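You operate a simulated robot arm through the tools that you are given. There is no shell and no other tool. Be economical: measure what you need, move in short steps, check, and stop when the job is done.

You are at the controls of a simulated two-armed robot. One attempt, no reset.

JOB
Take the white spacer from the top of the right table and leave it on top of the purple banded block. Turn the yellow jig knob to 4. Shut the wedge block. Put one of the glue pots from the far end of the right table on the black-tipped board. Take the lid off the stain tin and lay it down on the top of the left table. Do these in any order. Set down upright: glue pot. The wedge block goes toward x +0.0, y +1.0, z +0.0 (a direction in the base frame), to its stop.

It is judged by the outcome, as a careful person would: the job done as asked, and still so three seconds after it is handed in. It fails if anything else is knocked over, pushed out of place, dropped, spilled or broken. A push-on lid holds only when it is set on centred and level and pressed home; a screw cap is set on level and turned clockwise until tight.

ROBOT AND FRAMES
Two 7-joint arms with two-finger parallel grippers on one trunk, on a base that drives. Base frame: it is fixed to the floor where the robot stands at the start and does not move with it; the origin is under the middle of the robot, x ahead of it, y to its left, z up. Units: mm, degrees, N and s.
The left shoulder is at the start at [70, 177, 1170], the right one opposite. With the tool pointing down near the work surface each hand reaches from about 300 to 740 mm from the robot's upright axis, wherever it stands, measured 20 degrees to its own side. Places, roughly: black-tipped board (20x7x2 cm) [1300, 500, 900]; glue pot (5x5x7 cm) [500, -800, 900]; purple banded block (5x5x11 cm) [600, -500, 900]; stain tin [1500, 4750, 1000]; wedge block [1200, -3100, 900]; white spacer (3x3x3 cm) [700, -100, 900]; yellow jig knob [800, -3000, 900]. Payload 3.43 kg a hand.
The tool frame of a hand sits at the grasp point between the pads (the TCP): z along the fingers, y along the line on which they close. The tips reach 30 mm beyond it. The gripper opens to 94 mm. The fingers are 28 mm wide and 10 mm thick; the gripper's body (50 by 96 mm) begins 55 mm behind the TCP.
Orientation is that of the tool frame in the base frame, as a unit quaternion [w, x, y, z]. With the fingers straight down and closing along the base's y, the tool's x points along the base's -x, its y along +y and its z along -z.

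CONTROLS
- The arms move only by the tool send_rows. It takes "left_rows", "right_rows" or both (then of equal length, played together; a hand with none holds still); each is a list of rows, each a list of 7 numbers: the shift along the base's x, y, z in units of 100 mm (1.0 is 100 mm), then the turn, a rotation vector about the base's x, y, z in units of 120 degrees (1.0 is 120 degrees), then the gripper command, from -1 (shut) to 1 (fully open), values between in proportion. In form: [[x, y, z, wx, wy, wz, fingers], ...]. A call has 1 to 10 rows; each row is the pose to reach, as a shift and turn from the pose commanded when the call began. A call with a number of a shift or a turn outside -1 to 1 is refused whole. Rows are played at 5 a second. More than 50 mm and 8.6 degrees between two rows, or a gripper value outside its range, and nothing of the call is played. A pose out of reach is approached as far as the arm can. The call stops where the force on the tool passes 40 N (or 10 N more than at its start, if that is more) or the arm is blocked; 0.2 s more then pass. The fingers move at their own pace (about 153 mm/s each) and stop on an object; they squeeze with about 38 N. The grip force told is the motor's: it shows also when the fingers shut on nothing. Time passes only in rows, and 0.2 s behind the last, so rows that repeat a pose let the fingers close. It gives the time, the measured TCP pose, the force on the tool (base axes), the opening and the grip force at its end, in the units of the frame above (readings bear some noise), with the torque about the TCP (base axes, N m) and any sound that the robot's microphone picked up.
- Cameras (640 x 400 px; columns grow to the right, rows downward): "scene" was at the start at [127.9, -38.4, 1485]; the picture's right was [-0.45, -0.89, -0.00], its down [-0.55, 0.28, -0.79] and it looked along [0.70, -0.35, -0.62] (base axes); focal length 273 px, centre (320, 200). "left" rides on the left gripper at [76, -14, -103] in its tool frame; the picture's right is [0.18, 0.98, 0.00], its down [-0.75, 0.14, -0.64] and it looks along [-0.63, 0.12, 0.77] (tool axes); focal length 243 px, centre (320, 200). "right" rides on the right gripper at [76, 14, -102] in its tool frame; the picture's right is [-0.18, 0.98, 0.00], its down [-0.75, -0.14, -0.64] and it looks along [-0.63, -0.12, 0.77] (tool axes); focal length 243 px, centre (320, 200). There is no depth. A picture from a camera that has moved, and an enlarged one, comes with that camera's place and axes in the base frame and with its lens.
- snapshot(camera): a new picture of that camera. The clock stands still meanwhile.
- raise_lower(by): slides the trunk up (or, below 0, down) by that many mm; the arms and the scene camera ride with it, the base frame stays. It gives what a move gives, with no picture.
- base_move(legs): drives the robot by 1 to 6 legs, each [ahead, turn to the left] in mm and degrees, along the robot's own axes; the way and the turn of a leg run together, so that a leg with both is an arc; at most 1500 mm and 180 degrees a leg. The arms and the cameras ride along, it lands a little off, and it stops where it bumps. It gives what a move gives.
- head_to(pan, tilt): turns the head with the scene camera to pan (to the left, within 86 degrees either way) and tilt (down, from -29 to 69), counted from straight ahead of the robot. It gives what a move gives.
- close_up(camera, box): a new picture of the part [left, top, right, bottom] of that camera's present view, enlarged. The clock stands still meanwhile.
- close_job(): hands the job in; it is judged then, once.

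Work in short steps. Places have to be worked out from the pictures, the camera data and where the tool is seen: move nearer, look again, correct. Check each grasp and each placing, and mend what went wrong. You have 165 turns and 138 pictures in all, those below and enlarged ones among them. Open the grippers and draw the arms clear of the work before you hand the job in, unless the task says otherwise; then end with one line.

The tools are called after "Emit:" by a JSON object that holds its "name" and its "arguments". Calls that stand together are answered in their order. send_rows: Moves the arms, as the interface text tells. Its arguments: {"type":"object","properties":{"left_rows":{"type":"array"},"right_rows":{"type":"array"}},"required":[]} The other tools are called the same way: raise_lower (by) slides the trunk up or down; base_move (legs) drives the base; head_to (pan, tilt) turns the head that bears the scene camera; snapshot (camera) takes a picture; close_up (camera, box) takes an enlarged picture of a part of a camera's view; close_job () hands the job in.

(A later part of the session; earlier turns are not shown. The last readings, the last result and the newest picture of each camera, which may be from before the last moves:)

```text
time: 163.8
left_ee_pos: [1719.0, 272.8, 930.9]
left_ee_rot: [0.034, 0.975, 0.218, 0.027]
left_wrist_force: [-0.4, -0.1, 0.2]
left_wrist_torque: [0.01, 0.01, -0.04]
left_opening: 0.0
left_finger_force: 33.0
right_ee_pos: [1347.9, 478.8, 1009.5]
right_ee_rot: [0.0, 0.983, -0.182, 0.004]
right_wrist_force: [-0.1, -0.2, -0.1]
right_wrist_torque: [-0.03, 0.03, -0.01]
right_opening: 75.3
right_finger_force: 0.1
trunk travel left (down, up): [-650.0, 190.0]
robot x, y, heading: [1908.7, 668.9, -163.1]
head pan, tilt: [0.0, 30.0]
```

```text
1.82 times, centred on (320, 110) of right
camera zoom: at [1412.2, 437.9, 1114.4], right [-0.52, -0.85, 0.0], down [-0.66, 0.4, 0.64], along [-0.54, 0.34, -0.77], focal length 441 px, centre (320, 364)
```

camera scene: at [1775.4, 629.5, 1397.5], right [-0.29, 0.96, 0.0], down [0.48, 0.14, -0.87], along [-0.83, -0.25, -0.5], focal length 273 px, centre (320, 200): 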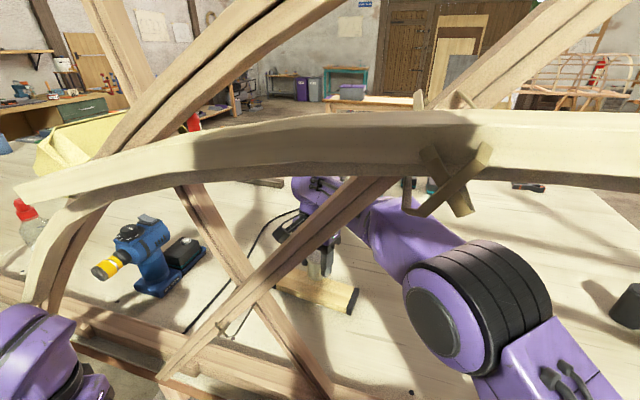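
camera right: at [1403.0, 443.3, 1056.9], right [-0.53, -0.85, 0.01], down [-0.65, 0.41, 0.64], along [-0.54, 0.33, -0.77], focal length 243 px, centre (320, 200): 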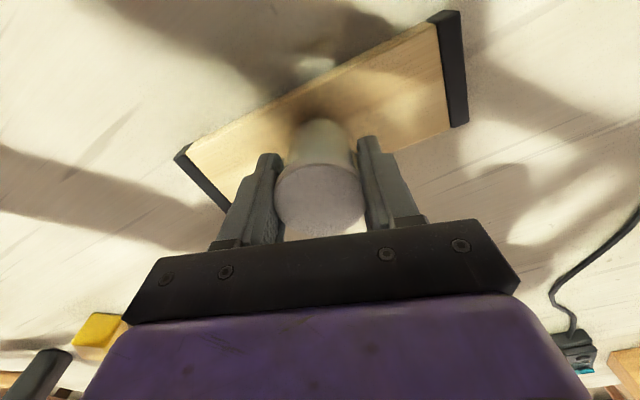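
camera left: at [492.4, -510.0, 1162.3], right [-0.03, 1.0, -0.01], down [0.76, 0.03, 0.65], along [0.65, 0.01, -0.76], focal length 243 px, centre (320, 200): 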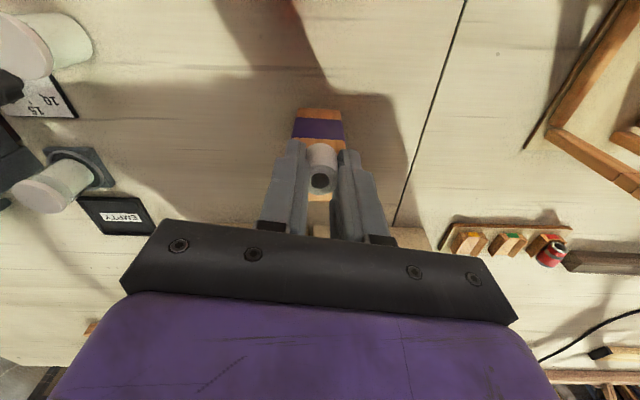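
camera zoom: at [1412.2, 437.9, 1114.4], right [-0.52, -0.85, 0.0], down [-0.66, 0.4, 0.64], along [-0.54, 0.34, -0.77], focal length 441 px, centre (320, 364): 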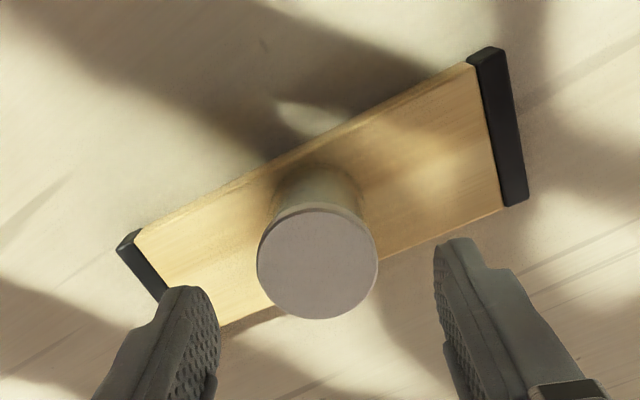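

Pot stands upright on the board. Retrace the path out of the frame.

Emit:
{"name": "send_rows", "arguments": {"right_rows": [[0.0, 0.0, 0.15, 0, 0, 0, 0.6], [-0.05, 0.3, 0.15, 0, 0, 0, 0.6], [-0.15, 0.7, 0.05, 0, 0, 0, 0], [-0.2, 0.75, 0.0, 0, 0, 0, -1]]}}

Emit:
{"name": "base_move", "arguments": {"legs": [[-75, 0]]}}

Emit:
{"name": "base_move", "arguments": {"legs": [[0, -16]]}}

Emit:
{"name": "base_move", "arguments": {"legs": [[-90, 0], [0, -13.6]]}}

Emit:
{"name": "base_move", "arguments": {"legs": [[-240, 0]]}}

Emit:
{"name": "head_to", "arguments": {"pan": -45, "tilt": 15}}

Emit:
{"name": "snapshot", "arguments": {"camera": "scene"}}

```text
time: 164.8
left_ee_pos: [1717.9, 271.5, 930.6]
left_ee_rot: [0.033, 0.975, 0.218, 0.028]
left_wrist_force: [-0.3, 0.0, 0.6]
left_wrist_torque: [0.01, 0.01, -0.01]
left_opening: 0.0
left_finger_force: 32.8
right_ee_pos: [1331.1, 549.1, 1011.9]
right_ee_rot: [-0.002, 0.984, -0.177, 0.001]
right_wrist_force: [-0.2, -0.8, -0.1]
right_wrist_torque: [0.02, -0.01, 0.02]
right_opening: 0.3
right_finger_force: 32.8
trunk travel left (down, up): [-650.0, 190.0]
robot x, y, heading: [1910.4, 669.3, -163.4]
head pan, tilt: [0.0, 30.0]
```

```text
time: 165.8
left_ee_pos: [1789.2, 294.4, 930.6]
left_ee_rot: [0.033, 0.975, 0.218, 0.027]
left_wrist_force: [0.7, 0.6, 1.0]
left_wrist_torque: [-0.01, 0.01, -0.02]
left_opening: 0.0
left_finger_force: 33.2
right_ee_pos: [1401.1, 571.8, 1013.3]
right_ee_rot: [-0.001, 0.984, -0.177, 0.001]
right_wrist_force: [0.1, -0.3, 0.0]
right_wrist_torque: [-0.01, 0.05, -0.02]
right_opening: 0.0
right_finger_force: 33.0
trunk travel left (down, up): [-650.0, 190.0]
robot x, y, heading: [1979.6, 692.8, -163.3]
head pan, tilt: [0.0, 30.0]
```

```text
time: 167.1
left_ee_pos: [1689.1, 359.8, 930.7]
left_ee_rot: [0.037, 0.996, 0.082, 0.023]
left_wrist_force: [0.8, 0.2, -0.5]
left_wrist_torque: [0.0, 0.01, 0.0]
left_opening: 0.0
left_finger_force: 32.7
right_ee_pos: [1389.7, 732.6, 1012.6]
right_ee_rot: [-0.001, 0.951, -0.31, 0.001]
right_wrist_force: [-0.5, -0.4, -0.5]
right_wrist_torque: [-0.01, -0.01, 0.01]
right_opening: 0.0
right_finger_force: 32.3
trunk travel left (down, up): [-650.0, 190.0]
robot x, y, heading: [1983.0, 692.0, -178.9]
head pan, tilt: [0.0, 30.0]
```

```text
time: 169.1
left_ee_pos: [1707.2, 441.3, 930.0]
left_ee_rot: [0.04, 0.998, -0.036, 0.019]
left_wrist_force: [-0.3, -0.5, 0.1]
left_wrist_torque: [-0.01, 0.01, 0.03]
left_opening: 0.0
left_finger_force: 32.9
right_ee_pos: [1505.9, 873.6, 1013.5]
right_ee_rot: [-0.002, 0.907, -0.421, 0.002]
right_wrist_force: [-0.2, 0.3, 0.9]
right_wrist_torque: [-0.02, -0.02, 0.01]
right_opening: 0.3
right_finger_force: 32.7
trunk travel left (down, up): [-650.0, 190.0]
robot x, y, heading: [2070.5, 690.8, 167.1]
head pan, tilt: [0.0, 30.0]
```

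```text
time: 170.8
left_ee_pos: [1937.0, 390.2, 930.6]
left_ee_rot: [0.039, 0.998, -0.038, 0.019]
left_wrist_force: [-0.3, -0.1, 0.4]
left_wrist_torque: [0.01, 0.05, 0.0]
left_opening: 0.0
left_finger_force: 33.3
right_ee_pos: [1736.0, 823.4, 1011.7]
right_ee_rot: [-0.002, 0.906, -0.423, 0.002]
right_wrist_force: [-0.3, 0.5, 0.4]
right_wrist_torque: [0.01, -0.02, -0.01]
right_opening: 0.1
right_finger_force: 33.3
trunk travel left (down, up): [-650.0, 190.0]
robot x, y, heading: [2299.5, 641.0, 167.2]
head pan, tilt: [0.0, 30.0]
```

```text
time: 171.9
left_ee_pos: [1936.3, 390.3, 930.3]
left_ee_rot: [0.038, 0.998, -0.037, 0.018]
left_wrist_force: [-0.6, -0.3, 0.0]
left_wrist_torque: [0.0, -0.02, -0.05]
left_opening: 0.1
left_finger_force: 33.1
right_ee_pos: [1735.1, 822.6, 1012.2]
right_ee_rot: [-0.001, 0.906, -0.423, 0.001]
right_wrist_force: [1.0, 0.6, -0.1]
right_wrist_torque: [0.0, -0.03, 0.01]
right_opening: 0.0
right_finger_force: 33.4
trunk travel left (down, up): [-650.0, 190.0]
robot x, y, heading: [2300.0, 642.6, 167.6]
head pan, tilt: [-45.0, 15.0]
```

```text
62 pictures are left
camera scene: at [2200.6, 732.2, 1421.8], right [0.84, 0.54, 0.0], down [0.14, -0.22, -0.97], along [-0.52, 0.82, -0.26], focal length 273 px, centre (320, 200)
```

scene: 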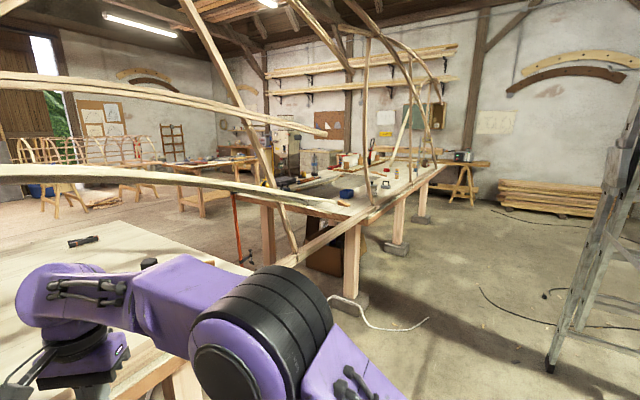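

Zoom on the stain-tin area at about pixel (435,158).

Emit:
{"name": "close_up", "arguments": {"camera": "scene", "box": [330, 120, 510, 232]}}

```text
3.56 times, centred on (420, 176) of scene
camera zoom: at [2200.6, 732.2, 1421.8], right [0.84, 0.54, 0.0], down [0.14, -0.22, -0.97], along [-0.52, 0.82, -0.26], focal length 971 px, centre (-36, 285)
```

zoom: 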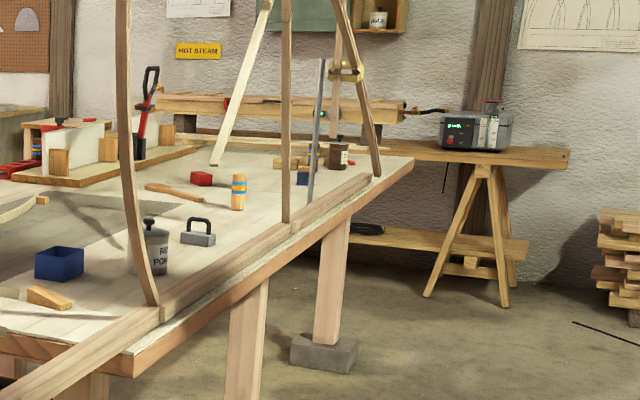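

Likely the dark jar/tin near the far end of the left table (≈[1400,4800]), beyond the frame. Straighten the left arm again, then turn up the lane.

Emit:
{"name": "send_rows", "arguments": {"left_rows": [[-0.28, 0.29, 0, 0, 0, 0, -1], [-0.56, 0.58, 0, 0, 0, 0, -1], [-0.84, 0.86, -0.1, 0, 0, 0, -1]]}}

Emit:
{"name": "send_rows", "arguments": {"left_rows": [[-0.28, 0.29, -0.1, 0, 0, 0, -1], [-0.56, 0.58, -0.2, 0, 0, 0, -1], [-0.84, 0.86, -0.3, 0, 0, 0, -1]]}}

Emit:
{"name": "send_rows", "arguments": {"left_rows": [[-0.28, 0.29, 0, 0, 0, 0, -1], [-0.56, 0.58, 0, 0, 0, 0, -1], [-0.82, 0.85, 0, 0, 0, 0, -1]]}}

Emit:
{"name": "base_move", "arguments": {"legs": [[0, -72]]}}

Emit:
{"name": "base_move", "arguments": {"legs": [[500, 0]]}}

Emit:
{"name": "head_to", "arguments": {"pan": 0, "tilt": 20}}

Emit:
{"name": "snapshot", "arguments": {"camera": "scene"}}

```text
time: 172.8
left_ee_pos: [1850.5, 475.2, 921.0]
left_ee_rot: [0.039, 0.998, -0.037, 0.019]
left_wrist_force: [0.0, 0.1, 0.2]
left_wrist_torque: [-0.03, -0.03, 0.02]
left_opening: 0.0
left_finger_force: 33.5
right_ee_pos: [1734.5, 822.7, 1011.1]
right_ee_rot: [0.0, 0.906, -0.423, 0.002]
right_wrist_force: [-0.3, 0.9, -0.1]
right_wrist_torque: [-0.01, 0.03, -0.01]
right_opening: 0.1
right_finger_force: 32.9
trunk travel left (down, up): [-650.0, 190.0]
robot x, y, heading: [2299.1, 640.5, 167.5]
head pan, tilt: [-45.0, 15.0]
```

```text
time: 173.6
left_ee_pos: [1767.8, 564.9, 891.2]
left_ee_rot: [0.04, 0.998, -0.037, 0.018]
left_wrist_force: [0.8, 0.7, 0.9]
left_wrist_torque: [-0.01, 0.03, 0.01]
left_opening: 0.2
left_finger_force: 32.9
right_ee_pos: [1734.4, 824.1, 1012.2]
right_ee_rot: [-0.002, 0.906, -0.422, 0.003]
right_wrist_force: [0.2, -0.1, -0.9]
right_wrist_torque: [0.02, -0.01, 0.0]
right_opening: 0.0
right_finger_force: 32.9
trunk travel left (down, up): [-650.0, 190.0]
robot x, y, heading: [2298.2, 640.1, 167.4]
head pan, tilt: [-45.0, 15.0]
```

```text
time: 174.3
left_ee_pos: [1685.0, 648.3, 891.3]
left_ee_rot: [0.039, 0.998, -0.038, 0.019]
left_wrist_force: [-0.1, 0.2, 0.0]
left_wrist_torque: [-0.03, 0.01, 0.02]
left_opening: 0.0
left_finger_force: 33.2
right_ee_pos: [1734.9, 823.2, 1012.6]
right_ee_rot: [0.0, 0.906, -0.423, 0.002]
right_wrist_force: [0.0, 0.1, -0.6]
right_wrist_torque: [-0.02, -0.01, 0.0]
right_opening: 0.1
right_finger_force: 33.0
trunk travel left (down, up): [-650.0, 190.0]
robot x, y, heading: [2296.3, 642.3, 167.1]
head pan, tilt: [-45.0, 15.0]
```

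```text
time: 177.9
left_ee_pos: [2117.1, 1227.5, 890.7]
left_ee_rot: [0.043, 0.784, -0.619, -0.008]
left_wrist_force: [0.1, 0.9, 0.2]
left_wrist_torque: [0.01, 0.01, -0.03]
left_opening: 0.0
left_finger_force: 33.4
right_ee_pos: [2300.7, 1234.5, 1012.4]
right_ee_rot: [0.0, -0.481, 0.877, -0.003]
right_wrist_force: [-0.5, 0.7, -0.1]
right_wrist_torque: [-0.03, -0.02, 0.03]
right_opening: 0.0
right_finger_force: 33.1
trunk travel left (down, up): [-650.0, 190.0]
robot x, y, heading: [2297.3, 643.2, 95.2]
head pan, tilt: [-45.0, 15.0]
```

```text
time: 180.8
left_ee_pos: [2068.2, 1723.8, 890.5]
left_ee_rot: [0.042, 0.786, -0.617, -0.008]
left_wrist_force: [-0.2, 0.3, -0.6]
left_wrist_torque: [0.01, -0.01, 0.02]
left_opening: 0.0
left_finger_force: 33.1
right_ee_pos: [2252.3, 1733.0, 1011.7]
right_ee_rot: [-0.001, -0.484, 0.875, -0.003]
right_wrist_force: [0.1, 0.3, -0.1]
right_wrist_torque: [0.04, -0.01, -0.04]
right_opening: 0.0
right_finger_force: 33.6
trunk travel left (down, up): [-650.0, 190.0]
robot x, y, heading: [2254.5, 1139.7, 95.5]
head pan, tilt: [-45.0, 15.0]
```

```text
time: 181.9
left_ee_pos: [2069.5, 1726.0, 889.1]
left_ee_rot: [0.042, 0.785, -0.618, -0.008]
left_wrist_force: [0.1, -0.4, 0.7]
left_wrist_torque: [-0.02, 0.01, 0.02]
left_opening: 0.3
left_finger_force: 32.6
right_ee_pos: [2250.6, 1733.8, 1012.8]
right_ee_rot: [0.0, -0.486, 0.874, -0.003]
right_wrist_force: [-0.9, -0.2, 0.2]
right_wrist_torque: [0.0, 0.05, -0.01]
right_opening: 0.1
right_finger_force: 33.3
trunk travel left (down, up): [-650.0, 190.0]
robot x, y, heading: [2254.2, 1142.1, 95.1]
head pan, tilt: [0.0, 20.0]
```

```text
60 pictures are left
camera scene: at [2241.6, 1284.3, 1413.6], right [1.0, 0.09, 0.0], down [0.03, -0.34, -0.94], along [-0.09, 0.94, -0.34], focal length 273 px, centre (320, 200)
```

scene: 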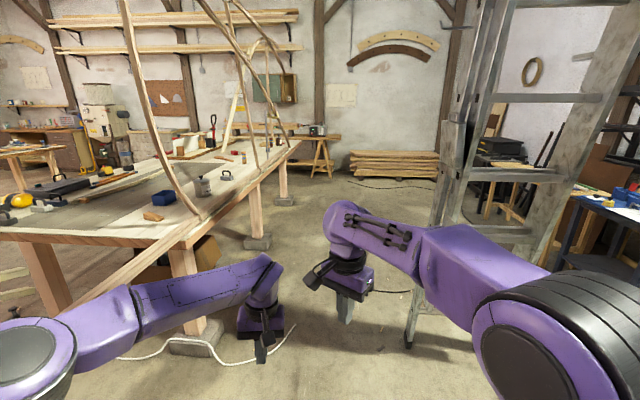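

Lane clear. Drive on to y≈3640 and look at the tin.

Emit:
{"name": "base_move", "arguments": {"legs": [[0, -3], [1500, 0], [1000, 0]]}}

Emit:
{"name": "head_to", "arguments": {"pan": 35, "tilt": 20}}

Emit:
{"name": "snapshot", "arguments": {"camera": "scene"}}

```text
time: 194.7
left_ee_pos: [1943.3, 4239.7, 889.9]
left_ee_rot: [0.042, 0.776, -0.629, -0.009]
left_wrist_force: [0.1, -0.4, 0.3]
left_wrist_torque: [-0.03, 0.0, 0.0]
left_opening: 0.0
left_finger_force: 32.6
right_ee_pos: [2124.6, 4242.0, 1012.3]
right_ee_rot: [0.0, -0.472, 0.882, -0.002]
right_wrist_force: [-0.3, -1.0, 0.8]
right_wrist_torque: [0.03, -0.03, 0.01]
right_opening: 0.0
right_finger_force: 32.9
trunk travel left (down, up): [-650.0, 190.0]
robot x, y, heading: [2109.7, 3653.6, 93.7]
head pan, tilt: [0.0, 20.0]
```

```text
time: 195.7
left_ee_pos: [1941.6, 4240.0, 891.0]
left_ee_rot: [0.043, 0.776, -0.629, -0.009]
left_wrist_force: [-0.4, -1.0, 0.6]
left_wrist_torque: [0.01, 0.03, 0.02]
left_opening: 0.0
left_finger_force: 33.1
right_ee_pos: [2124.8, 4241.7, 1011.6]
right_ee_rot: [0.0, -0.472, 0.881, -0.002]
right_wrist_force: [0.1, -0.2, -0.3]
right_wrist_torque: [0.03, -0.03, -0.02]
right_opening: 0.0
right_finger_force: 32.4
trunk travel left (down, up): [-650.0, 190.0]
robot x, y, heading: [2104.8, 3649.6, 93.7]
head pan, tilt: [35.0, 20.0]
```

```text
59 pictures are left
camera scene: at [2049.3, 3773.7, 1413.6], right [0.78, 0.62, 0.0], down [0.21, -0.27, -0.94], along [-0.59, 0.74, -0.34], focal length 273 px, centre (320, 200)
```

scene: 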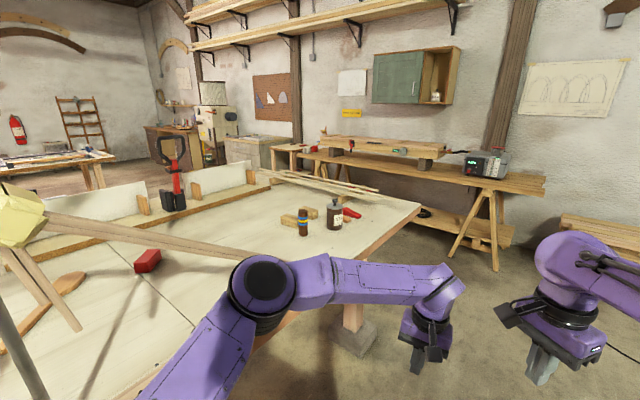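

Emit:
{"name": "close_up", "arguments": {"camera": "scene", "box": [260, 180, 430, 280]}}

```text
3.76 times, centred on (345, 230) of scene
camera zoom: at [2049.3, 3773.7, 1413.6], right [0.78, 0.62, 0.0], down [0.21, -0.27, -0.94], along [-0.59, 0.74, -0.34], focal length 1028 px, centre (226, 87)
```

zoom: 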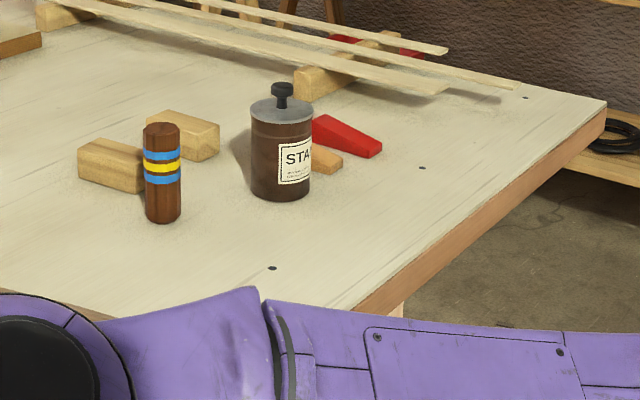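

Stain tin with knobbed push-on lid found at ≈[1405,4682], lid top ≈985, knob top ≈1005. Raise the trunk back 100 mm and drive to face it from the far side.

Emit:
{"name": "raise_lower", "arguments": {"by": 150}}

Emit:
{"name": "base_move", "arguments": {"legs": [[0, -13.7], [1180, 0]]}}

Emit:
{"name": "base_move", "arguments": {"legs": [[0, 100]]}}

Emit:
{"name": "head_to", "arguments": {"pan": 0, "tilt": 35}}

Emit:
{"name": "snapshot", "arguments": {"camera": "scene"}}

```text
time: 197.4
left_ee_pos: [1943.0, 4239.6, 1040.7]
left_ee_rot: [0.043, 0.776, -0.629, -0.009]
left_wrist_force: [-0.1, -0.1, -0.1]
left_wrist_torque: [-0.02, 0.02, 0.04]
left_opening: 0.0
left_finger_force: 33.2
right_ee_pos: [2124.8, 4241.9, 1162.8]
right_ee_rot: [-0.001, -0.472, 0.882, -0.002]
right_wrist_force: [0.1, 0.4, -0.3]
right_wrist_torque: [0.03, -0.01, -0.02]
right_opening: 0.2
right_finger_force: 33.2
trunk travel left (down, up): [-800.0, 40.0]
robot x, y, heading: [2108.4, 3649.6, 93.6]
head pan, tilt: [35.0, 20.0]
```

```text
time: 204.2
left_ee_pos: [2295.5, 5409.2, 1040.1]
left_ee_rot: [-0.04, -0.694, 0.718, 0.014]
left_wrist_force: [0.4, -0.3, 0.0]
left_wrist_torque: [0.0, 0.01, 0.04]
left_opening: 0.0
left_finger_force: 33.0
right_ee_pos: [2472.5, 5368.1, 1162.3]
right_ee_rot: [-0.001, -0.362, 0.932, 0.0]
right_wrist_force: [-0.1, -0.9, 0.7]
right_wrist_torque: [0.03, 0.01, 0.02]
right_opening: 0.0
right_finger_force: 33.3
trunk travel left (down, up): [-800.0, 40.0]
robot x, y, heading: [2319.1, 4797.7, 79.8]
head pan, tilt: [35.0, 20.0]
```

```text
time: 208.8
left_ee_pos: [1717.0, 4674.0, 1040.6]
left_ee_rot: [0.037, 0.997, 0.069, 0.023]
left_wrist_force: [-0.6, 0.3, 0.7]
left_wrist_torque: [-0.02, -0.03, -0.01]
left_opening: 0.1
left_finger_force: 33.1
right_ee_pos: [1728.1, 4854.6, 1162.3]
right_ee_rot: [-0.001, 0.946, -0.324, 0.002]
right_wrist_force: [1.1, -0.4, -0.7]
right_wrist_torque: [-0.02, 0.04, 0.03]
right_opening: 0.0
right_finger_force: 33.1
trunk travel left (down, up): [-800.0, 40.0]
robot x, y, heading: [2317.2, 4796.8, 179.4]
head pan, tilt: [35.0, 20.0]
```

```text
time: 209.8
left_ee_pos: [1717.1, 4673.6, 1041.1]
left_ee_rot: [0.037, 0.997, 0.069, 0.023]
left_wrist_force: [0.5, 0.4, 0.8]
left_wrist_torque: [0.01, -0.04, -0.01]
left_opening: 0.0
left_finger_force: 33.1
right_ee_pos: [1727.6, 4854.8, 1162.6]
right_ee_rot: [0.0, 0.946, -0.324, 0.002]
right_wrist_force: [-0.2, -0.8, -0.3]
right_wrist_torque: [-0.01, 0.0, 0.01]
right_opening: 0.0
right_finger_force: 33.3
trunk travel left (down, up): [-800.0, 40.0]
robot x, y, heading: [2314.5, 4796.1, 179.5]
head pan, tilt: [0.0, 35.0]
```

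```text
57 pictures are left
camera scene: at [2178.8, 4799.2, 1539.8], right [0.01, 1.0, 0.0], down [0.57, 0.0, -0.82], along [-0.82, 0.01, -0.57], focal length 273 px, centre (320, 200)
```

scene: 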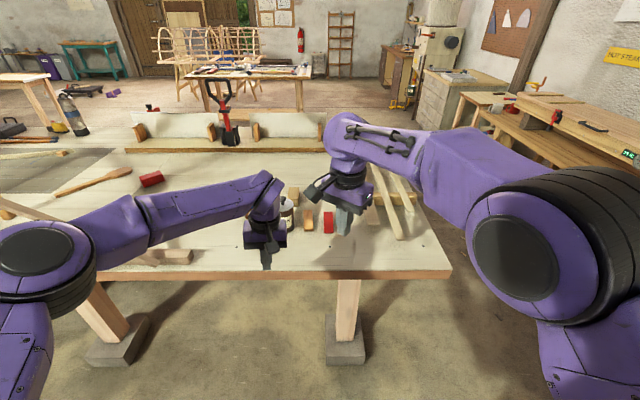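

Tin is right beyond the left hand. Raise/retract and level the left hand, open it, then drive 330 mm forward.

Emit:
{"name": "send_rows", "arguments": {"left_rows": [[0.2, 0, 0.2, 0.0337, 0.0244, 0, 0], [0.4, 0, 0.4, 0.0337, 0.0244, 0, 1], [0.6, 0, 0.6, 0.0337, 0.0244, 0, 1]]}}

Emit:
{"name": "base_move", "arguments": {"legs": [[330, 0]]}}

Emit:
{"name": "snapshot", "arguments": {"camera": "left"}}

Emit:
{"name": "snapshot", "arguments": {"camera": "scene"}}

```text
time: 210.6
left_ee_pos: [1776.6, 4671.9, 1101.2]
left_ee_rot: [0.0, 0.998, 0.069, -0.001]
left_wrist_force: [0.8, -0.2, -0.7]
left_wrist_torque: [0.01, 0.01, 0.02]
left_opening: 94.3
left_finger_force: 0.1
right_ee_pos: [1727.3, 4856.0, 1163.9]
right_ee_rot: [0.0, 0.946, -0.325, 0.001]
right_wrist_force: [0.3, 0.8, -0.7]
right_wrist_torque: [-0.03, 0.02, -0.01]
right_opening: 0.0
right_finger_force: 32.8
trunk travel left (down, up): [-800.0, 40.0]
robot x, y, heading: [2316.7, 4800.3, 179.5]
head pan, tilt: [0.0, 35.0]
```

```text
time: 212.8
left_ee_pos: [1452.6, 4673.6, 1101.0]
left_ee_rot: [0.0, 0.998, 0.069, -0.002]
left_wrist_force: [-0.5, 0.2, 0.0]
left_wrist_torque: [0.0, -0.01, 0.02]
left_opening: 94.0
left_finger_force: 0.0
right_ee_pos: [1404.3, 4858.1, 1164.1]
right_ee_rot: [-0.001, 0.946, -0.324, 0.001]
right_wrist_force: [0.3, -1.1, -0.4]
right_wrist_torque: [-0.02, 0.0, 0.02]
right_opening: 0.0
right_finger_force: 33.3
trunk travel left (down, up): [-800.0, 40.0]
robot x, y, heading: [1991.6, 4798.7, 179.5]
head pan, tilt: [0.0, 35.0]
```

```text
56 pictures are left
camera left: at [1526.8, 4700.0, 1202.6], right [0.32, -0.95, 0.0], down [-0.73, -0.24, 0.64], along [-0.61, -0.2, -0.77], focal length 243 px, centre (320, 200)
```

left: 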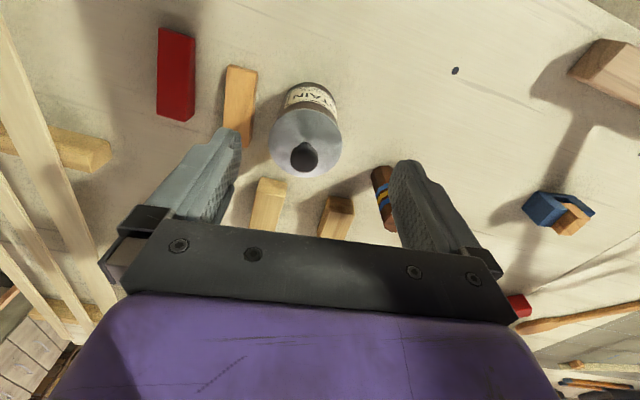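

```text
55 pictures are left
camera scene: at [1855.4, 4802.1, 1540.0], right [0.01, 1.0, 0.0], down [0.57, 0.0, -0.82], along [-0.82, 0.01, -0.57], focal length 273 px, centre (320, 200)
```

scene: 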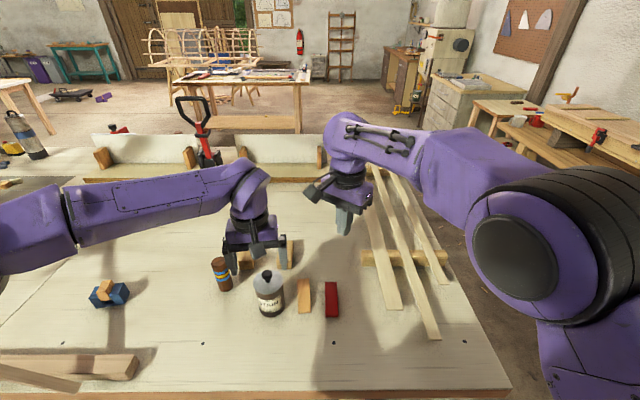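

Knob at about [1414,4678]. Come over it at z≈1060 and look again.

Emit:
{"name": "send_rows", "arguments": {"left_rows": [[-0.38, 0.05, 0, 0, 0, 0, 0.2], [-0.38, 0.05, -0.2, 0, 0, 0, 0.0], [-0.38, 0.05, -0.41, 0, 0, 0, 0], [-0.38, 0.05, -0.41, 0, 0, 0, 0]]}}

Emit:
{"name": "snapshot", "arguments": {"camera": "left"}}

Emit:
{"name": "close_up", "arguments": {"camera": "scene", "box": [200, 220, 340, 330]}}

```text
time: 213.8
left_ee_pos: [1413.8, 4680.0, 1057.6]
left_ee_rot: [0.0, 0.998, 0.069, 0.0]
left_wrist_force: [1.3, 0.7, -0.4]
left_wrist_torque: [-0.02, 0.0, 0.01]
left_opening: 46.8
left_finger_force: 0.1
right_ee_pos: [1400.8, 4859.0, 1161.5]
right_ee_rot: [-0.001, 0.946, -0.324, 0.001]
right_wrist_force: [-0.6, 0.3, -0.3]
right_wrist_torque: [0.02, -0.02, 0.01]
right_opening: 0.0
right_finger_force: 32.9
trunk travel left (down, up): [-800.0, 40.0]
robot x, y, heading: [1990.2, 4799.0, 179.5]
head pan, tilt: [0.0, 35.0]
```

```text
54 pictures are left
camera left: at [1487.6, 4705.3, 1160.0], right [0.32, -0.95, 0.0], down [-0.73, -0.24, 0.64], along [-0.61, -0.2, -0.77], focal length 243 px, centre (320, 200)
```

left: 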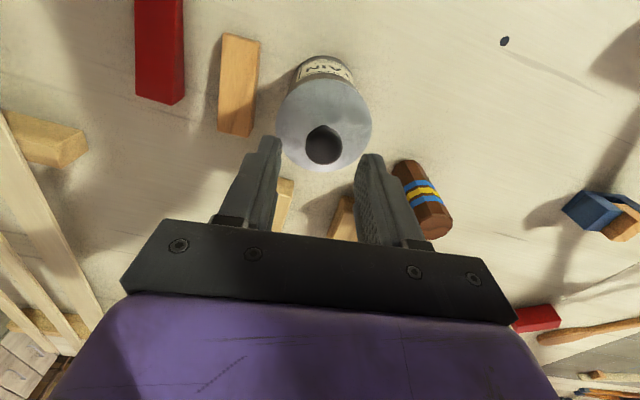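

```text
3.64 times, centred on (270, 275) of scene
camera zoom: at [1853.5, 4802.9, 1539.7], right [0.01, 1.0, 0.0], down [0.57, -0.01, -0.82], along [-0.82, 0.01, -0.57], focal length 993 px, centre (502, -73)
```

zoom: 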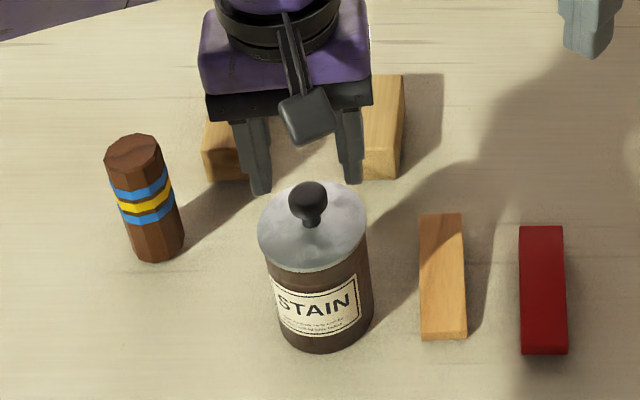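

Continue down to z≈1033, nudging x −3.

Emit:
{"name": "send_rows", "arguments": {"left_rows": [[-0.03, -0.01, -0.15, 0, 0, 0, 0], [-0.03, -0.01, -0.25, 0, 0, 0, 0], [-0.03, -0.01, -0.25, 0, 0, 0, 0]]}}

Emit:
{"name": "close_up", "arguments": {"camera": "left", "box": [220, 60, 460, 230]}}

Emit:
{"name": "close_up", "arguments": {"camera": "scene", "box": [220, 230, 310, 320]}}

```text
time: 214.6
left_ee_pos: [1410.2, 4679.5, 1034.3]
left_ee_rot: [0.0, 0.998, 0.069, -0.001]
left_wrist_force: [-0.3, -0.9, 0.5]
left_wrist_torque: [-0.02, -0.03, 0.01]
left_opening: 46.9
left_finger_force: 0.0
right_ee_pos: [1402.8, 4858.5, 1162.6]
right_ee_rot: [0.0, 0.946, -0.324, 0.001]
right_wrist_force: [-0.3, -0.4, -0.3]
right_wrist_torque: [0.01, 0.0, 0.0]
right_opening: 0.1
right_finger_force: 33.1
trunk travel left (down, up): [-800.0, 40.0]
robot x, y, heading: [1992.0, 4797.1, 179.4]
head pan, tilt: [0.0, 35.0]
```

```text
2.35 times, centred on (340, 145) of left
camera zoom: at [1485.3, 4704.6, 1136.0], right [0.32, -0.95, 0.0], down [-0.73, -0.24, 0.64], along [-0.61, -0.2, -0.77], focal length 571 px, centre (273, 329)
```

zoom: 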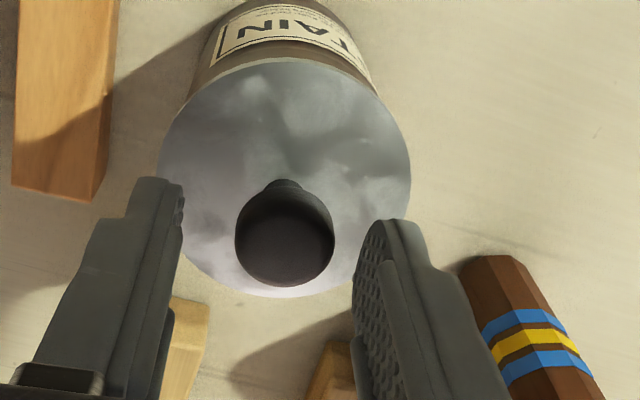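

```text
4.44 times, centred on (265, 275) of scene
camera zoom: at [1854.1, 4802.0, 1539.8], right [0.01, 1.0, 0.0], down [0.57, 0.0, -0.82], along [-0.82, 0.01, -0.57], focal length 1213 px, centre (564, -133)
```

zoom: 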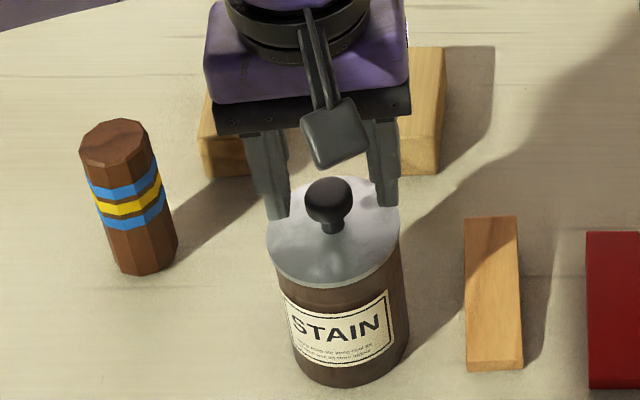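

Alignment is good: knob ≈26 mm wide at z≈1007. Lower to z≈1018 and close gently on the knob.

Emit:
{"name": "send_rows", "arguments": {"left_rows": [[0.0, -0.02, -0.08, 0, 0, 0, 0], [0.0, -0.02, -0.16, 0, 0, 0, 0], [0.0, -0.02, -0.16, 0, 0, 0, -0.3], [0.0, -0.02, -0.16, 0, 0, 0, -1], [0.0, -0.02, -0.16, 0, 0, 0, -1]]}}

Emit:
{"name": "close_up", "arguments": {"camera": "scene", "box": [220, 230, 310, 320]}}

```text
time: 215.8
left_ee_pos: [1410.4, 4675.7, 1016.6]
left_ee_rot: [0.0, 0.998, 0.069, -0.001]
left_wrist_force: [0.8, 0.3, -0.9]
left_wrist_torque: [0.0, 0.01, 0.01]
left_opening: 23.9
left_finger_force: 37.6
right_ee_pos: [1402.9, 4858.2, 1162.2]
right_ee_rot: [0.0, 0.946, -0.324, 0.001]
right_wrist_force: [-0.2, 0.0, -0.9]
right_wrist_torque: [-0.02, 0.01, -0.01]
right_opening: 0.0
right_finger_force: 32.6
trunk travel left (down, up): [-800.0, 40.0]
robot x, y, heading: [1989.8, 4802.0, 179.5]
head pan, tilt: [0.0, 35.0]
heard: snap
```

```text
4.44 times, centred on (265, 275) of scene
camera zoom: at [1853.6, 4802.0, 1539.8], right [0.01, 1.0, 0.0], down [0.57, 0.0, -0.82], along [-0.82, 0.01, -0.57], focal length 1213 px, centre (564, -133)
```

zoom: 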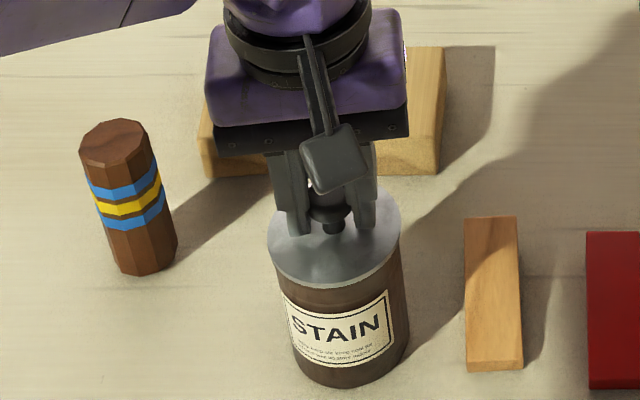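

Knob gripped (24 mm); a snap was heard. Lift straight up slowly.

Emit:
{"name": "send_rows", "arguments": {"left_rows": [[0.0, 0.0, 0.05, 0, 0, 0, -1], [0.0, 0.0, 0.1, 0, 0, 0, -1], [0.0, 0.0, 0.2, 0, 0, 0, -1], [0.0, 0.0, 0.4, 0, 0, 0, -1], [0.0, 0.0, 0.6, 0, 0, 0, -1]]}}

Emit:
{"name": "snapshot", "arguments": {"camera": "scene"}}

```text
time: 217.0
left_ee_pos: [1411.0, 4677.3, 1078.0]
left_ee_rot: [0.0, 0.998, 0.069, -0.001]
left_wrist_force: [-0.2, 0.0, 0.2]
left_wrist_torque: [0.03, -0.02, 0.02]
left_opening: 23.6
left_finger_force: 37.9
right_ee_pos: [1402.5, 4858.7, 1162.5]
right_ee_rot: [-0.001, 0.946, -0.324, 0.002]
right_wrist_force: [-0.5, -0.2, 0.3]
right_wrist_torque: [0.01, -0.03, 0.01]
right_opening: 0.2
right_finger_force: 33.0
trunk travel left (down, up): [-800.0, 40.0]
robot x, y, heading: [1987.3, 4800.6, 179.4]
head pan, tilt: [0.0, 35.0]
```

```text
49 pictures are left
camera scene: at [1854.1, 4802.2, 1539.8], right [0.01, 1.0, 0.0], down [0.57, -0.01, -0.82], along [-0.82, 0.01, -0.57], focal length 273 px, centre (320, 200)
```

scene: 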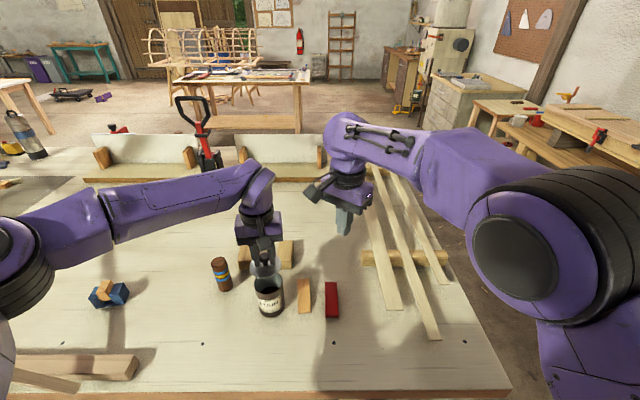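

Lid is off. Carry it to the clear patch near [1450,4530] and lower until contact.

Emit:
{"name": "send_rows", "arguments": {"left_rows": [[0.1, -0.4, 0.0, 0, 0, 0, -1], [0.25, -0.8, 0.0, 0, 0, 0, -1], [0.3, -1.0, 0.0, 0, 0, 0, -1]]}}

Emit:
{"name": "send_rows", "arguments": {"left_rows": [[0.05, -0.3, -0.2, 0, 0, 0, -1], [0.1, -0.47, -0.6, 0, 0, 0, -1], [0.1, -0.47, -1.0, 0, 0, 0, -1]]}}

Emit:
{"name": "snapshot", "arguments": {"camera": "scene"}}

```text
time: 217.8
left_ee_pos: [1442.6, 4576.5, 1079.0]
left_ee_rot: [-0.001, 0.998, 0.069, -0.001]
left_wrist_force: [0.0, -0.5, -1.6]
left_wrist_torque: [0.01, 0.02, 0.02]
left_opening: 23.7
left_finger_force: 38.0
right_ee_pos: [1402.3, 4858.1, 1162.4]
right_ee_rot: [0.0, 0.946, -0.324, 0.002]
right_wrist_force: [0.2, -0.1, -0.4]
right_wrist_torque: [0.01, 0.05, 0.02]
right_opening: 0.2
right_finger_force: 33.0
trunk travel left (down, up): [-800.0, 40.0]
robot x, y, heading: [1991.3, 4800.5, 179.7]
head pan, tilt: [0.0, 35.0]
```

```text
time: 218.6
left_ee_pos: [1449.2, 4532.1, 978.7]
left_ee_rot: [0.0, 0.998, 0.068, -0.001]
left_wrist_force: [0.4, 0.1, -0.1]
left_wrist_torque: [0.03, 0.03, -0.02]
left_opening: 23.8
left_finger_force: 37.9
right_ee_pos: [1401.4, 4858.2, 1161.7]
right_ee_rot: [0.0, 0.946, -0.323, 0.002]
right_wrist_force: [-0.2, -0.8, -1.2]
right_wrist_torque: [0.02, -0.02, 0.01]
right_opening: 0.0
right_finger_force: 32.7
trunk travel left (down, up): [-800.0, 40.0]
robot x, y, heading: [1992.5, 4805.2, 179.5]
head pan, tilt: [0.0, 35.0]
```

```text
48 pictures are left
camera scene: at [1852.0, 4802.9, 1539.7], right [0.01, 1.0, 0.0], down [0.57, -0.01, -0.82], along [-0.82, 0.01, -0.57], focal length 273 px, centre (320, 200)
```

scene: 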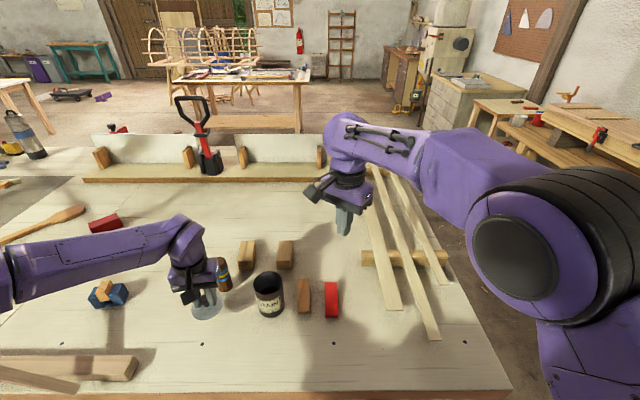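

Spot is clear. Lower in small steps to contact.

Emit:
{"name": "send_rows", "arguments": {"left_rows": [[0.0, 0.0, -0.2, 0, 0, 0, -1], [0.0, 0.0, -0.38, 0, 0, 0, -1], [0.0, 0.0, -0.44, 0, 0, 0, -1], [0.0, 0.0, -0.49, 0, 0, 0, -1], [0.0, 0.0, -0.54, 0, 0, 0, -1]]}}

Emit:
{"name": "close_up", "arguments": {"camera": "scene", "box": [150, 240, 270, 340]}}

```text
time: 219.8
left_ee_pos: [1450.2, 4531.6, 923.6]
left_ee_rot: [-0.001, 0.998, 0.068, -0.001]
left_wrist_force: [-0.6, 0.9, -0.2]
left_wrist_torque: [0.0, 0.03, 0.03]
left_opening: 23.9
left_finger_force: 37.8
right_ee_pos: [1401.9, 4857.3, 1162.3]
right_ee_rot: [-0.001, 0.946, -0.323, 0.002]
right_wrist_force: [1.0, -0.4, 0.5]
right_wrist_torque: [0.01, -0.01, 0.0]
right_opening: 0.1
right_finger_force: 33.1
trunk travel left (down, up): [-800.0, 40.0]
robot x, y, heading: [1994.3, 4800.3, 179.4]
head pan, tilt: [0.0, 35.0]
```

```text
4.00 times, centred on (210, 290) of scene
camera zoom: at [1853.2, 4801.9, 1539.7], right [0.01, 1.0, 0.0], down [0.57, 0.0, -0.82], along [-0.82, 0.01, -0.57], focal length 1092 px, centre (760, -160)
```

zoom: 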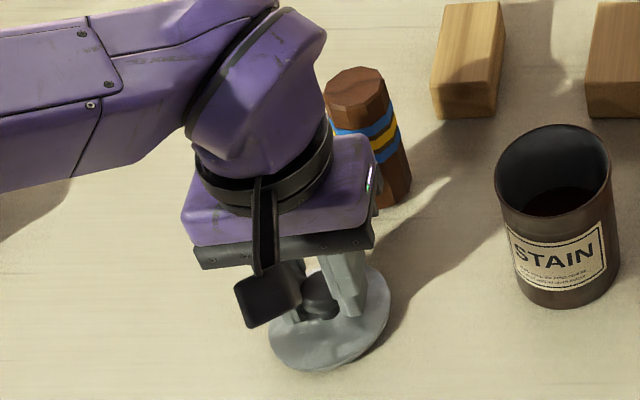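

Not down yet; keep lowering to contact.

Emit:
{"name": "send_rows", "arguments": {"left_rows": [[0.0, 0.0, -0.03, 0, 0, 0, -1], [0.0, 0.0, -0.06, 0, 0, 0, -1], [0.0, 0.0, -0.09, 0, 0, 0, -1], [0.0, 0.0, -0.12, 0, 0, 0, -1]]}}

```text
time: 220.7
left_ee_pos: [1450.6, 4530.0, 921.7]
left_ee_rot: [-0.001, 0.997, 0.071, -0.006]
left_wrist_force: [9.5, 1.0, 20.8]
left_wrist_torque: [0.1, -0.62, -0.02]
left_opening: 24.1
left_finger_force: 37.8
right_ee_pos: [1406.1, 4856.4, 1164.6]
right_ee_rot: [0.0, 0.947, -0.322, 0.001]
right_wrist_force: [-0.6, 0.1, -0.4]
right_wrist_torque: [0.01, 0.03, 0.02]
right_opening: 0.2
right_finger_force: 32.8
trunk travel left (down, up): [-800.0, 40.0]
robot x, y, heading: [1992.8, 4799.6, 179.9]
head pan, tilt: [0.0, 35.0]
stopped in row 4 (left hand): the force on the tool passed its limit at 42 N (the readings are from after the stop); the commanded pose is now the measured one
```

Contact reached. Open the fingers and lift away.

Emit:
{"name": "send_rows", "arguments": {"left_rows": [[0.0, 0.0, 0.01, 0, 0, 0, -1], [0.0, 0.0, 0.01, 0, 0, 0, -0.3], [0.0, 0.0, 0.01, 0, 0, 0, 0.1], [0.0, 0.0, 0.03, 0, 0, 0, 0.1]]}}

Emit:
{"name": "send_rows", "arguments": {"left_rows": [[0.0, 0.0, 0.2, 0, 0, 0, 0.1], [0.1, 0.0, 0.6, 0, 0, 0, 0.1], [0.3, 0.0, 1.0, 0, 0, 0, -1]]}}

Emit:
{"name": "snapshot", "arguments": {"camera": "scene"}}

```text
time: 221.7
left_ee_pos: [1447.7, 4530.6, 920.6]
left_ee_rot: [0.0, 0.998, 0.069, -0.006]
left_wrist_force: [-0.1, 1.6, 5.5]
left_wrist_torque: [0.01, -0.11, 0.03]
left_opening: 49.7
left_finger_force: 0.1
right_ee_pos: [1403.5, 4858.4, 1161.0]
right_ee_rot: [-0.001, 0.946, -0.323, 0.002]
right_wrist_force: [-0.4, -1.0, -0.1]
right_wrist_torque: [0.01, 0.01, -0.01]
right_opening: 0.0
right_finger_force: 33.0
trunk travel left (down, up): [-800.0, 40.0]
robot x, y, heading: [1990.3, 4799.7, 179.3]
head pan, tilt: [0.0, 35.0]
```

```text
time: 222.4
left_ee_pos: [1479.1, 4528.1, 1022.8]
left_ee_rot: [-0.001, 0.998, 0.07, -0.006]
left_wrist_force: [-0.3, -0.1, 0.9]
left_wrist_torque: [-0.03, -0.02, 0.0]
left_opening: 0.2
left_finger_force: 32.7
right_ee_pos: [1403.9, 4857.4, 1163.5]
right_ee_rot: [0.0, 0.946, -0.323, 0.002]
right_wrist_force: [0.2, 0.3, 0.6]
right_wrist_torque: [-0.02, -0.03, 0.0]
right_opening: 0.1
right_finger_force: 32.9
trunk travel left (down, up): [-800.0, 40.0]
robot x, y, heading: [1993.4, 4804.0, 179.4]
head pan, tilt: [0.0, 35.0]
```

```text
46 pictures are left
camera scene: at [1855.9, 4801.7, 1539.9], right [0.01, 1.0, 0.0], down [0.57, 0.0, -0.82], along [-0.82, 0.01, -0.57], focal length 273 px, centre (320, 200)
```

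scene: 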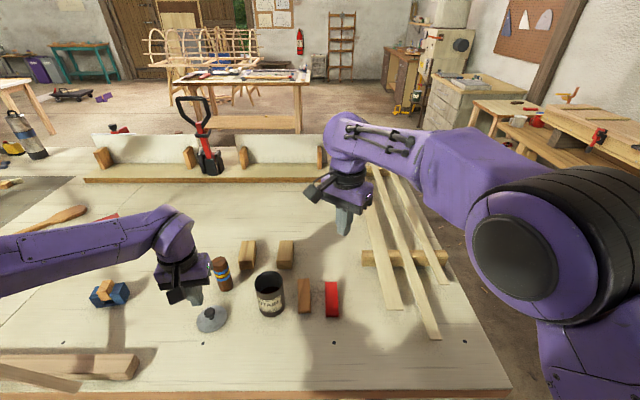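

Lid laid on the left table. Back out, straighten the left arm as before, turn to face −y and start back down the lane.

Emit:
{"name": "base_move", "arguments": {"legs": [[-330, 0]]}}

Emit:
{"name": "send_rows", "arguments": {"left_rows": [[-0.2, 0.35, 0, 0, 0, 0, -1], [-0.4, 0.7, 0, 0, 0, 0, -1], [-0.5, 1.0, 0, 0, 0, 0, -1]]}}

Emit:
{"name": "send_rows", "arguments": {"left_rows": [[-0.1, 0.2, 0, 0, 0, 0, -1], [-0.2, 0.45, 0, 0, 0, 0, -1], [-0.2, 0.45, 0, 0, 0, 0, -1]]}}

Emit:
{"name": "base_move", "arguments": {"legs": [[0, 82], [1500, 0], [0, 8]]}}

Emit:
{"name": "base_move", "arguments": {"legs": [[1000, 0]]}}

Emit:
{"name": "head_to", "arguments": {"pan": 0, "tilt": 20}}

Emit:
{"name": "snapshot", "arguments": {"camera": "scene"}}

```text
time: 224.7
left_ee_pos: [1815.4, 4526.2, 1022.1]
left_ee_rot: [-0.001, 0.997, 0.071, -0.005]
left_wrist_force: [-0.1, -0.1, -1.3]
left_wrist_torque: [0.02, 0.0, 0.0]
left_opening: 0.2
left_finger_force: 32.1
right_ee_pos: [1740.1, 4853.2, 1161.8]
right_ee_rot: [-0.002, 0.947, -0.322, 0.001]
right_wrist_force: [-0.3, 0.2, 0.2]
right_wrist_torque: [-0.02, 0.02, -0.01]
right_opening: 0.0
right_finger_force: 33.3
trunk travel left (down, up): [-800.0, 40.0]
robot x, y, heading: [2330.4, 4795.4, 179.6]
head pan, tilt: [0.0, 35.0]
```

```text
time: 225.5
left_ee_pos: [1765.2, 4626.5, 1022.8]
left_ee_rot: [-0.002, 0.998, 0.07, -0.005]
left_wrist_force: [0.2, 0.2, -0.3]
left_wrist_torque: [0.02, 0.0, -0.01]
left_opening: 0.3
left_finger_force: 33.7
right_ee_pos: [1740.2, 4854.5, 1163.0]
right_ee_rot: [0.0, 0.947, -0.322, 0.002]
right_wrist_force: [0.3, -0.7, 0.9]
right_wrist_torque: [-0.01, -0.03, 0.03]
right_opening: 0.1
right_finger_force: 33.4
trunk travel left (down, up): [-800.0, 40.0]
robot x, y, heading: [2332.3, 4799.9, 179.6]
head pan, tilt: [0.0, 35.0]
```

```text
time: 226.3
left_ee_pos: [1745.0, 4669.6, 1023.7]
left_ee_rot: [-0.002, 0.998, 0.07, -0.005]
left_wrist_force: [-0.1, 0.0, -0.2]
left_wrist_torque: [0.01, 0.0, 0.02]
left_opening: 0.0
left_finger_force: 32.6
right_ee_pos: [1741.6, 4853.4, 1162.9]
right_ee_rot: [-0.001, 0.947, -0.322, 0.001]
right_wrist_force: [-0.3, -0.3, 0.4]
right_wrist_torque: [0.03, -0.03, 0.02]
right_opening: 0.0
right_finger_force: 33.6
trunk travel left (down, up): [-800.0, 40.0]
robot x, y, heading: [2333.4, 4799.1, 179.5]
head pan, tilt: [0.0, 35.0]
```

```text
time: 237.7
left_ee_pos: [2245.9, 2774.7, 1023.4]
left_ee_rot: [0.003, 0.658, 0.753, -0.004]
left_wrist_force: [0.3, -0.1, 0.3]
left_wrist_torque: [-0.01, 0.04, 0.02]
left_opening: 0.0
left_finger_force: 32.8
right_ee_pos: [2061.6, 2775.0, 1163.5]
right_ee_rot: [-0.002, 0.899, 0.437, 0.001]
right_wrist_force: [-0.5, -0.4, 0.3]
right_wrist_torque: [-0.02, 0.01, 0.0]
right_opening: 0.1
right_finger_force: 32.8
trunk travel left (down, up): [-800.0, 40.0]
robot x, y, heading: [2124.3, 3358.9, -90.8]
head pan, tilt: [0.0, 35.0]
```

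```text
time: 242.8
left_ee_pos: [2222.6, 1792.4, 1023.0]
left_ee_rot: [0.002, 0.661, 0.751, -0.004]
left_wrist_force: [0.0, 0.2, -0.4]
left_wrist_torque: [-0.01, -0.01, 0.01]
left_opening: 0.0
left_finger_force: 32.5
right_ee_pos: [2040.3, 1793.6, 1162.9]
right_ee_rot: [-0.002, 0.901, 0.434, 0.001]
right_wrist_force: [0.4, -0.5, -1.2]
right_wrist_torque: [-0.01, -0.03, 0.01]
right_opening: 0.0
right_finger_force: 33.4
trunk travel left (down, up): [-800.0, 40.0]
robot x, y, heading: [2106.1, 2378.8, -91.5]
head pan, tilt: [0.0, 35.0]
```

```text
time: 243.5
left_ee_pos: [2222.6, 1791.9, 1022.3]
left_ee_rot: [0.003, 0.661, 0.75, -0.005]
left_wrist_force: [0.5, -0.5, -0.4]
left_wrist_torque: [0.01, 0.02, -0.02]
left_opening: 0.0
left_finger_force: 32.6
right_ee_pos: [2039.1, 1792.6, 1161.6]
right_ee_rot: [-0.001, 0.901, 0.434, 0.002]
right_wrist_force: [0.1, 0.1, -1.0]
right_wrist_torque: [0.04, -0.03, -0.01]
right_opening: 0.0
right_finger_force: 32.6
trunk travel left (down, up): [-800.0, 40.0]
robot x, y, heading: [2108.5, 2380.2, -91.3]
head pan, tilt: [0.0, 20.0]
```

```text
45 pictures are left
camera scene: at [2102.8, 2237.4, 1563.5], right [-1.0, 0.02, 0.0], down [0.01, 0.34, -0.94], along [-0.02, -0.94, -0.34], focal length 273 px, centre (320, 200)
```

scene: 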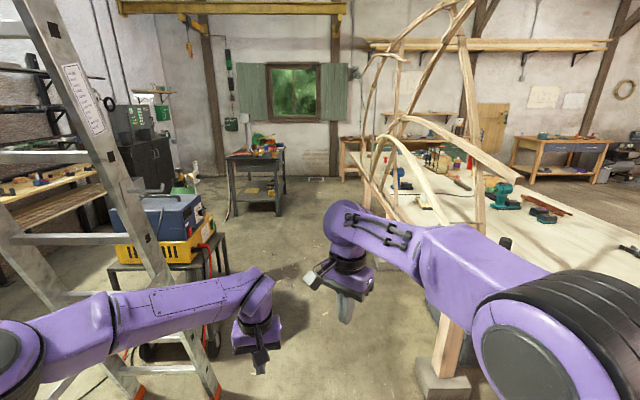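

Clearances fine; continue 1500 + 1000 mm.

Emit:
{"name": "base_move", "arguments": {"legs": [[1500, 0], [1000, 0]]}}

Emit:
{"name": "snapshot", "arguments": {"camera": "scene"}}

```text
time: 255.9
left_ee_pos: [2198.8, -733.1, 1023.0]
left_ee_rot: [0.003, 0.655, 0.756, -0.005]
left_wrist_force: [0.1, 0.4, -0.3]
left_wrist_torque: [-0.02, 0.02, 0.01]
left_opening: 0.1
left_finger_force: 33.3
right_ee_pos: [2014.9, -735.6, 1162.4]
right_ee_rot: [0.0, 0.897, 0.442, 0.0]
right_wrist_force: [0.1, 0.3, 0.0]
right_wrist_torque: [0.02, 0.01, 0.02]
right_opening: 0.2
right_finger_force: 32.8
trunk travel left (down, up): [-800.0, 40.0]
robot x, y, heading: [2067.6, -146.5, -90.1]
head pan, tilt: [0.0, 20.0]
```

```text
44 pictures are left
camera scene: at [2071.0, -289.5, 1563.7], right [-1.0, 0.01, 0.0], down [0.0, 0.34, -0.94], along [-0.01, -0.94, -0.34], focal length 273 px, centre (320, 200)
```

scene: 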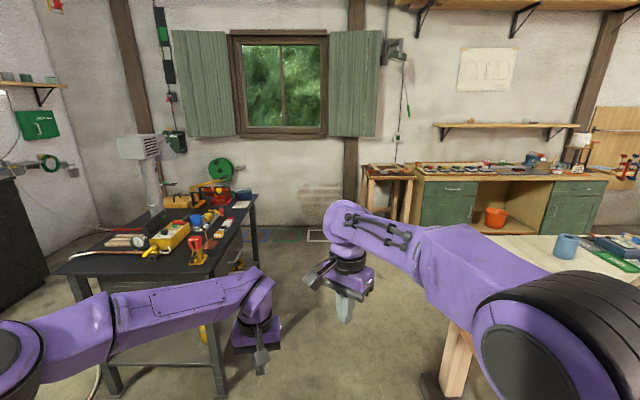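

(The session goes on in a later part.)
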